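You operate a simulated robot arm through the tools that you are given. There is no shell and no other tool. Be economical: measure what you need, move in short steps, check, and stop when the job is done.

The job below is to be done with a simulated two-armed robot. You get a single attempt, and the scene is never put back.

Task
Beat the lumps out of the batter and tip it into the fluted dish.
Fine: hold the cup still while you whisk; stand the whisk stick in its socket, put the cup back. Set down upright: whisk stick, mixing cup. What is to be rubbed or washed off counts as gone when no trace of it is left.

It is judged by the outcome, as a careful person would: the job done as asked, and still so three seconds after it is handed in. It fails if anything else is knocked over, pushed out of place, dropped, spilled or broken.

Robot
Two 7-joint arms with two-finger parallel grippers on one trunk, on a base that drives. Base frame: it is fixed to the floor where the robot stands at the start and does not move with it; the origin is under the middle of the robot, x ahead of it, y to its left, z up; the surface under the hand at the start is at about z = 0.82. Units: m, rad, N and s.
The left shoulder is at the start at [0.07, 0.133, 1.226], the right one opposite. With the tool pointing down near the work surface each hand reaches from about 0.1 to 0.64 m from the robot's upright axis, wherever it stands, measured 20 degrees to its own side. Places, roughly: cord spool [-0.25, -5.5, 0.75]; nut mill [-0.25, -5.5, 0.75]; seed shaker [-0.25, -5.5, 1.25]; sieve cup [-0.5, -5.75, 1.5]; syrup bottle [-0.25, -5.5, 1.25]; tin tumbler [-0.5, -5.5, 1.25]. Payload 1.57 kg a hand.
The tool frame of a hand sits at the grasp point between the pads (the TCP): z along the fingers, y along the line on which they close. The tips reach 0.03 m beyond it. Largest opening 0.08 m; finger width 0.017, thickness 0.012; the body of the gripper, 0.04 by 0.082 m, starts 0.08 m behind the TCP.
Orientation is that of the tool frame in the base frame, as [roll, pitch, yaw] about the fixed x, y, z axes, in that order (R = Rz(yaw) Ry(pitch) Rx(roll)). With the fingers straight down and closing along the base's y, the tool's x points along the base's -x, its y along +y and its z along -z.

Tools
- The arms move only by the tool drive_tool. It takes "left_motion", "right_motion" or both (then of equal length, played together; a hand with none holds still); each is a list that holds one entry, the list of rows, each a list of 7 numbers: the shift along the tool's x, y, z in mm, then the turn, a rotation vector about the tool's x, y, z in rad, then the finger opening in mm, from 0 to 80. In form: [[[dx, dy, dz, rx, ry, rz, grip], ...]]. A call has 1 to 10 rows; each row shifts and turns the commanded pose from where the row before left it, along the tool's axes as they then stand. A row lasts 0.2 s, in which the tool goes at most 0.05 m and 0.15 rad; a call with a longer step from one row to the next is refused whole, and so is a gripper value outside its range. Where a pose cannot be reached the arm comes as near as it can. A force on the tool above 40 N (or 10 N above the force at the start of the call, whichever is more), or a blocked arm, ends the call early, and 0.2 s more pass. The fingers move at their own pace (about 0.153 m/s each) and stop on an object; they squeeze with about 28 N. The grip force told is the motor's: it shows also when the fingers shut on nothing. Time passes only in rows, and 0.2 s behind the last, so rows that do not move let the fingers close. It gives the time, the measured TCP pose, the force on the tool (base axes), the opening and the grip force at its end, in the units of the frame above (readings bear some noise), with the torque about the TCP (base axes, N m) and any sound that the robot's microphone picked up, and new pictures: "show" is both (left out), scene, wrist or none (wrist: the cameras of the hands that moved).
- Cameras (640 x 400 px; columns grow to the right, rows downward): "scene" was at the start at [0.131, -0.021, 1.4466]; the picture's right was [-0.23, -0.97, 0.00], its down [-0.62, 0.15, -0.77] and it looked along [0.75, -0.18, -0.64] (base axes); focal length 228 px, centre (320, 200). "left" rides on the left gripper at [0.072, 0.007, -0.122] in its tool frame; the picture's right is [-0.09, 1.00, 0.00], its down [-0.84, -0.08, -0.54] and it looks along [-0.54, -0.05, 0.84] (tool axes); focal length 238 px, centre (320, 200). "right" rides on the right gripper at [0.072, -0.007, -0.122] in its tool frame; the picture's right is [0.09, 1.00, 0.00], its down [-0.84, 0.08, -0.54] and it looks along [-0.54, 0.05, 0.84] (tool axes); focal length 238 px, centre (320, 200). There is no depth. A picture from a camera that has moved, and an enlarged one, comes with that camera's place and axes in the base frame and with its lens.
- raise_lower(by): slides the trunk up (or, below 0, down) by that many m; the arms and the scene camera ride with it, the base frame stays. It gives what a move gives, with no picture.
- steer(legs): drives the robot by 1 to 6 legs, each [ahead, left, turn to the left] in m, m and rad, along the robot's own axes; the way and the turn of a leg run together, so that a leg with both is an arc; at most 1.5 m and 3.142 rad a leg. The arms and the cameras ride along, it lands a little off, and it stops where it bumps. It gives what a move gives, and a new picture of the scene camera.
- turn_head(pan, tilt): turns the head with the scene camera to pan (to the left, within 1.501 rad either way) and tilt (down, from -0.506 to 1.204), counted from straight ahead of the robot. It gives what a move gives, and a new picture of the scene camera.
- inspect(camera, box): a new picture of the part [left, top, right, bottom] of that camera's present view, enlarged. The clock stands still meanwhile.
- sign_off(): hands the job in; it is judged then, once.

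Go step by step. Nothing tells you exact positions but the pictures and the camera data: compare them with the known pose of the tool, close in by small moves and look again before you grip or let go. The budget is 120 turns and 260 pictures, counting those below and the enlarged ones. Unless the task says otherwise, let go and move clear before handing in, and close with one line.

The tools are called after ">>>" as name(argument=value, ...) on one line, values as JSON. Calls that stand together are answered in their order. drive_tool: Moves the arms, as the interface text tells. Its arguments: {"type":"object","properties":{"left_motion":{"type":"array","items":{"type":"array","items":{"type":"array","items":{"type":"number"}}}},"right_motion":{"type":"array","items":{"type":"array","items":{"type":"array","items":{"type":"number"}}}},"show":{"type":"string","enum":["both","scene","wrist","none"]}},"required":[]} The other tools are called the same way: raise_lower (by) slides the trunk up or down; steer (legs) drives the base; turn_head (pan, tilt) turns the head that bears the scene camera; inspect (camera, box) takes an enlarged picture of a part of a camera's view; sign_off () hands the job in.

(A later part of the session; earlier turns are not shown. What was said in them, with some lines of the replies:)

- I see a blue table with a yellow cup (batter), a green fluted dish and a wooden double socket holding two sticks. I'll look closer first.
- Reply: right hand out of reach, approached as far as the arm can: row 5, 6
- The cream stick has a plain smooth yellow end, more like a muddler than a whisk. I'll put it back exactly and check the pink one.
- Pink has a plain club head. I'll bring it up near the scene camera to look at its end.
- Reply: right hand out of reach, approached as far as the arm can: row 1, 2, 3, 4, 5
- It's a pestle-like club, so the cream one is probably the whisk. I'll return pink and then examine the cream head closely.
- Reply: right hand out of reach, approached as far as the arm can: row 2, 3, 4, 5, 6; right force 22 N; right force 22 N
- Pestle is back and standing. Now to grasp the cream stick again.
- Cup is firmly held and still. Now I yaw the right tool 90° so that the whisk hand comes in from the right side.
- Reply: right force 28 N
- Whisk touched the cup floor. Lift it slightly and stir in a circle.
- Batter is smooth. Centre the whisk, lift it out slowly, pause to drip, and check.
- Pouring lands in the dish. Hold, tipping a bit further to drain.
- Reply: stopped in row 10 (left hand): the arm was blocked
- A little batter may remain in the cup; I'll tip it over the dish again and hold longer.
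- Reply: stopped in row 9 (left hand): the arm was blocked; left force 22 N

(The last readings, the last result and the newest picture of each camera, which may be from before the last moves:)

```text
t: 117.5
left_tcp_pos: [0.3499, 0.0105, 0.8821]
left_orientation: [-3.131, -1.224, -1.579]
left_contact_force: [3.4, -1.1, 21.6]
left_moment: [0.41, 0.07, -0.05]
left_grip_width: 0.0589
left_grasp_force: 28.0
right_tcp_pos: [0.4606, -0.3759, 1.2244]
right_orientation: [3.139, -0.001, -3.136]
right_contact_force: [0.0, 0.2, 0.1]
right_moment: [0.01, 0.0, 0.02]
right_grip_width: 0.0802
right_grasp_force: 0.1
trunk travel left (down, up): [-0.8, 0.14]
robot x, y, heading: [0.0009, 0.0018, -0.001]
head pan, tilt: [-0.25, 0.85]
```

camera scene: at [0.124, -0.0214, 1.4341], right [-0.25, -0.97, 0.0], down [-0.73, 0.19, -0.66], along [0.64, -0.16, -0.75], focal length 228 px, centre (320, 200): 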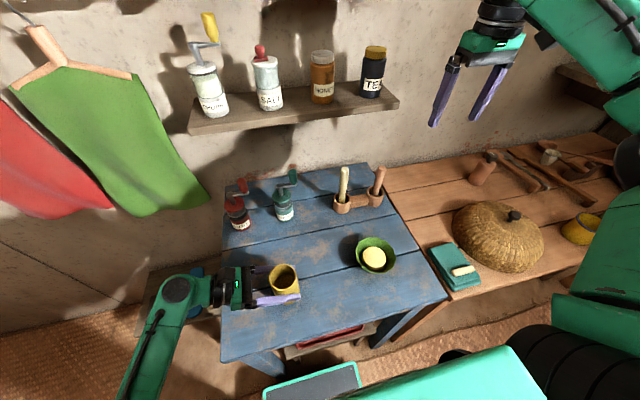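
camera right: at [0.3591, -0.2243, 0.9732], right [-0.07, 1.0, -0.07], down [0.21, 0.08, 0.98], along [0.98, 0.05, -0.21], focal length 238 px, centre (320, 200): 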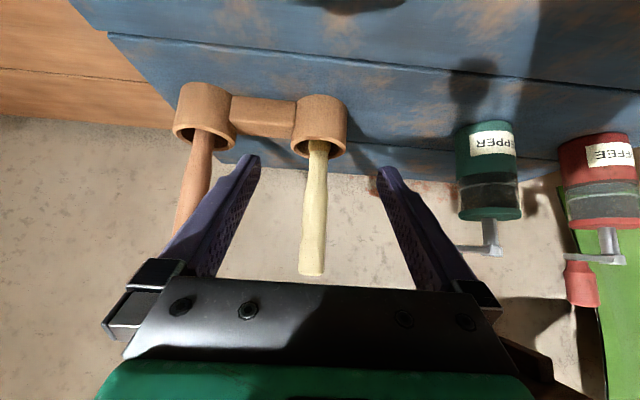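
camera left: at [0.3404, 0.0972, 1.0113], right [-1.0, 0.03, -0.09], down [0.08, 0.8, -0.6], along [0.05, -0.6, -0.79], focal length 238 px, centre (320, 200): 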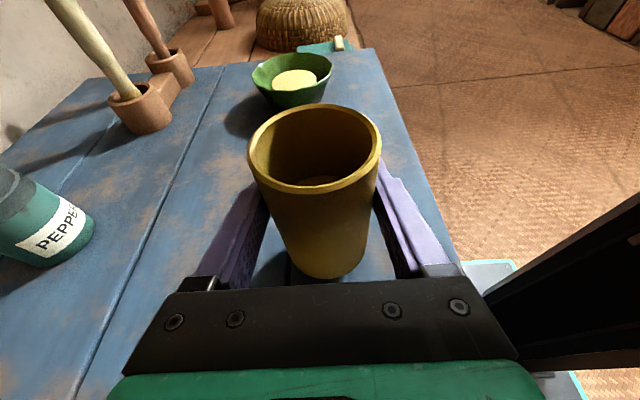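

>>> drive_tool(left_motion=[[[1.4, 0, -0.5, 0, 0, 0, 30], [0, 0, 0, 0, 0, 0, 30], [0, 0, 0, 0, 0, 0, 62], [0, 0, 0, 0, 0, 0, 70], [0, 0, 0, 0, 0, 0, 80], [0, 0, 0, 0, 0, 0, 80]]])

>>> inspect(camera="scene", box=[210, 240, 330, 320])

```text
t: 118.9
left_tcp_pos: [0.3508, 0.0116, 0.88]
left_orientation: [3.14, -1.222, -1.563]
left_contact_force: [0.8, -0.6, 0.0]
left_moment: [0.0, -0.01, 0.01]
left_grip_width: 0.08
left_grasp_force: 0.1
right_tcp_pos: [0.4624, -0.3759, 1.2236]
right_orientation: [-3.14, -0.004, -3.137]
right_contact_force: [0.4, 0.5, -0.3]
right_moment: [0.01, 0.02, 0.0]
right_grip_width: 0.0799
right_grasp_force: 0.1
trunk travel left (down, up): [-0.8, 0.14]
robot x, y, heading: [-0.0008, 0.0003, 0.002]
head pan, tilt: [-0.25, 0.85]
camera scene: at [0.124, -0.0207, 1.4341], right [-0.25, -0.97, 0.0], down [-0.73, 0.19, -0.66], along [0.64, -0.16, -0.75], focal length 228 px, centre (320, 200)
camera left: at [0.3433, 0.1013, 0.9892], right [-1.0, 0.03, -0.09], down [0.08, 0.8, -0.6], along [0.05, -0.61, -0.79], focal length 238 px, centre (320, 200)
```

scene: 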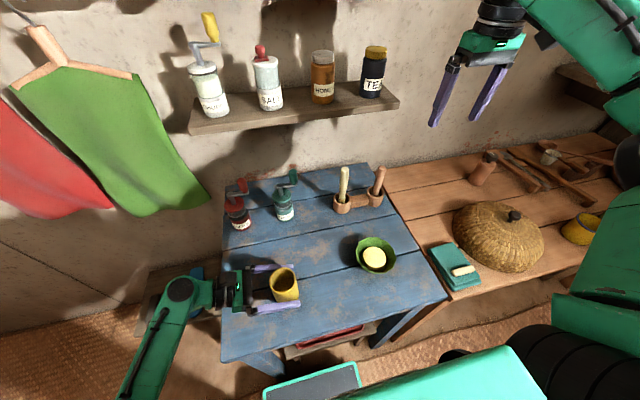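
left: 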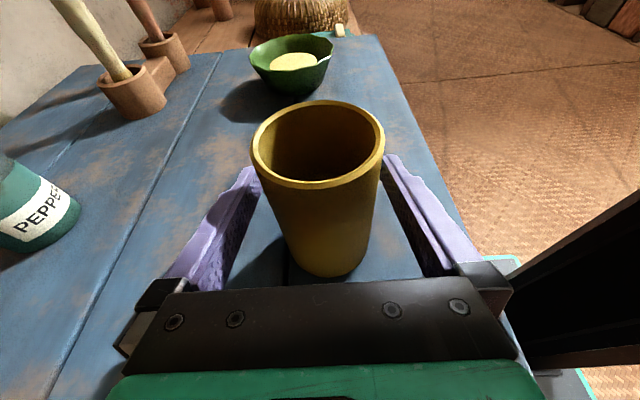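

```text
5.00 times, centred on (270, 280) of scene
camera zoom: at [0.124, -0.0207, 1.4341], right [-0.25, -0.97, 0.0], down [-0.73, 0.19, -0.66], along [0.64, -0.16, -0.75], focal length 1141 px, centre (570, -200)
```

zoom: 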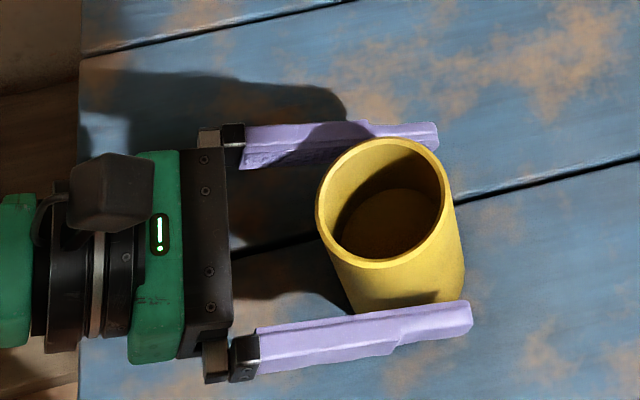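

>>> drive_tool(left_motion=[[[0, 1.5, -15, 0, 0, 0, 80], [0, 0, -25, 0, 0, 0, 80], [0, 0, -35, 0, 0, 0, 80], [0, 0, -35, 0, 0, 0, 80], [15, 0, -20, 0, 0, 0, 80], [30, 0, -10, 0, 0, 0, 80], [30, 0, -10, 0, 0, 0, 80], [0, 0, 0, 0, 0, 0, 80]]])

>>> inspect(camera="scene", box=[215, 160, 455, 320])

>>> inspect(camera="scene", box=[320, 160, 400, 220])

```text
t: 120.7
left_tcp_pos: [0.3498, 0.1287, 0.9996]
left_orientation: [3.138, -1.223, -1.566]
left_contact_force: [0.1, 0.1, -0.2]
left_moment: [-0.01, 0.01, -0.02]
left_grip_width: 0.0801
left_grasp_force: 0.0
right_tcp_pos: [0.4632, -0.3755, 1.224]
right_orientation: [3.141, -0.005, -3.138]
right_contact_force: [-0.2, 0.4, 0.7]
right_moment: [0.0, -0.03, 0.0]
right_grip_width: 0.08
right_grasp_force: 0.1
trunk travel left (down, up): [-0.8, 0.14]
robot x, y, heading: [-0.002, -0.0003, 0.001]
head pan, tilt: [-0.25, 0.85]
camera scene: at [0.1241, -0.0207, 1.4341], right [-0.25, -0.97, 0.0], down [-0.73, 0.19, -0.66], along [0.64, -0.16, -0.75], focal length 228 px, centre (320, 200)
camera left: at [0.3432, 0.2177, 1.1078], right [-1.0, 0.03, -0.09], down [0.08, 0.8, -0.6], along [0.05, -0.61, -0.79], focal length 238 px, centre (320, 200)
```

scene: 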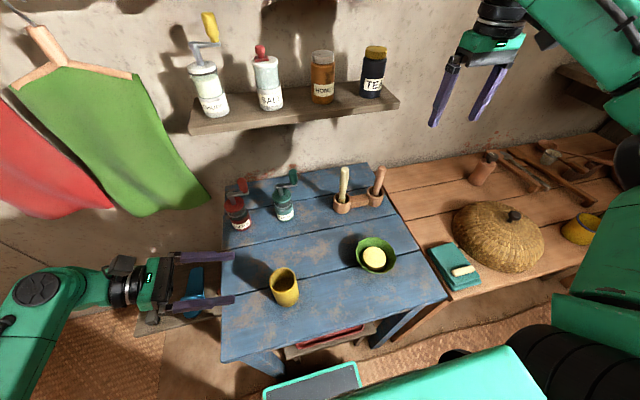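
left: 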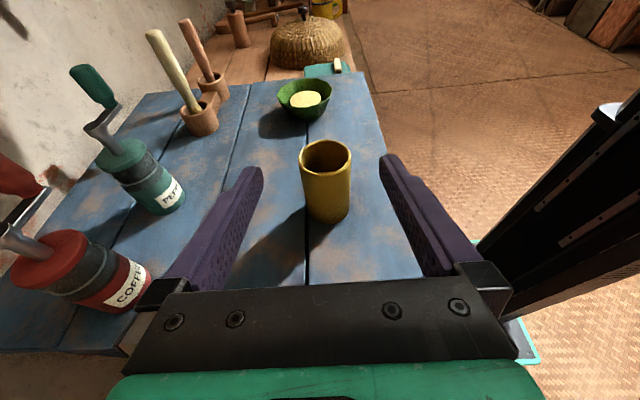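

```text
2.50 times, centred on (335, 240) of scene
camera zoom: at [0.1241, -0.0207, 1.4341], right [-0.25, -0.97, 0.0], down [-0.73, 0.19, -0.66], along [0.64, -0.16, -0.75], focal length 571 px, centre (282, 100)
```

zoom: 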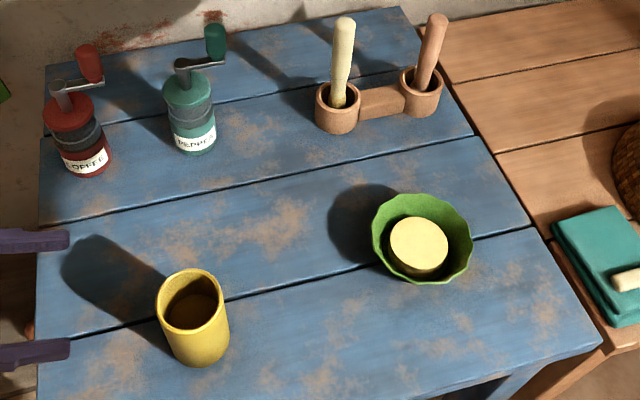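

```text
6.67 times, centred on (360, 190) of scene
camera zoom: at [0.1241, -0.0207, 1.4341], right [-0.25, -0.97, 0.0], down [-0.73, 0.19, -0.66], along [0.64, -0.16, -0.75], focal length 1522 px, centre (53, 267)
```

zoom: 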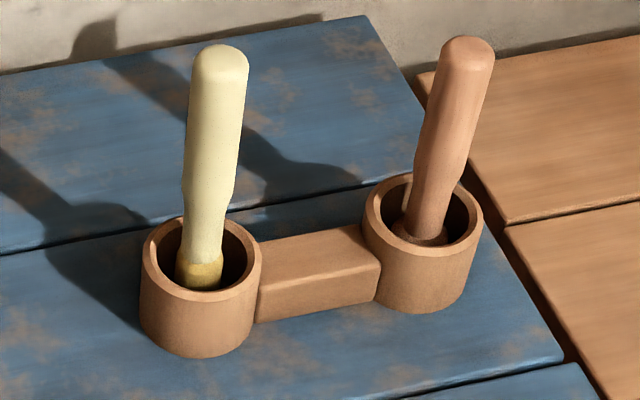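

Everything is in place: the batter is smooth and in the dish, the whisk is in its socket, and the cup is upright where it started. Both hands are clear, so I'm handing in.

>>> sign_off()

```text
The job is handed in.
```

The lumps are beaten out and the batter is in the fluted dish. The whisk stick stands in its socket and the empty cup is upright back at its spot; I also tried the neighbouring stick, and it stands in its own socket.
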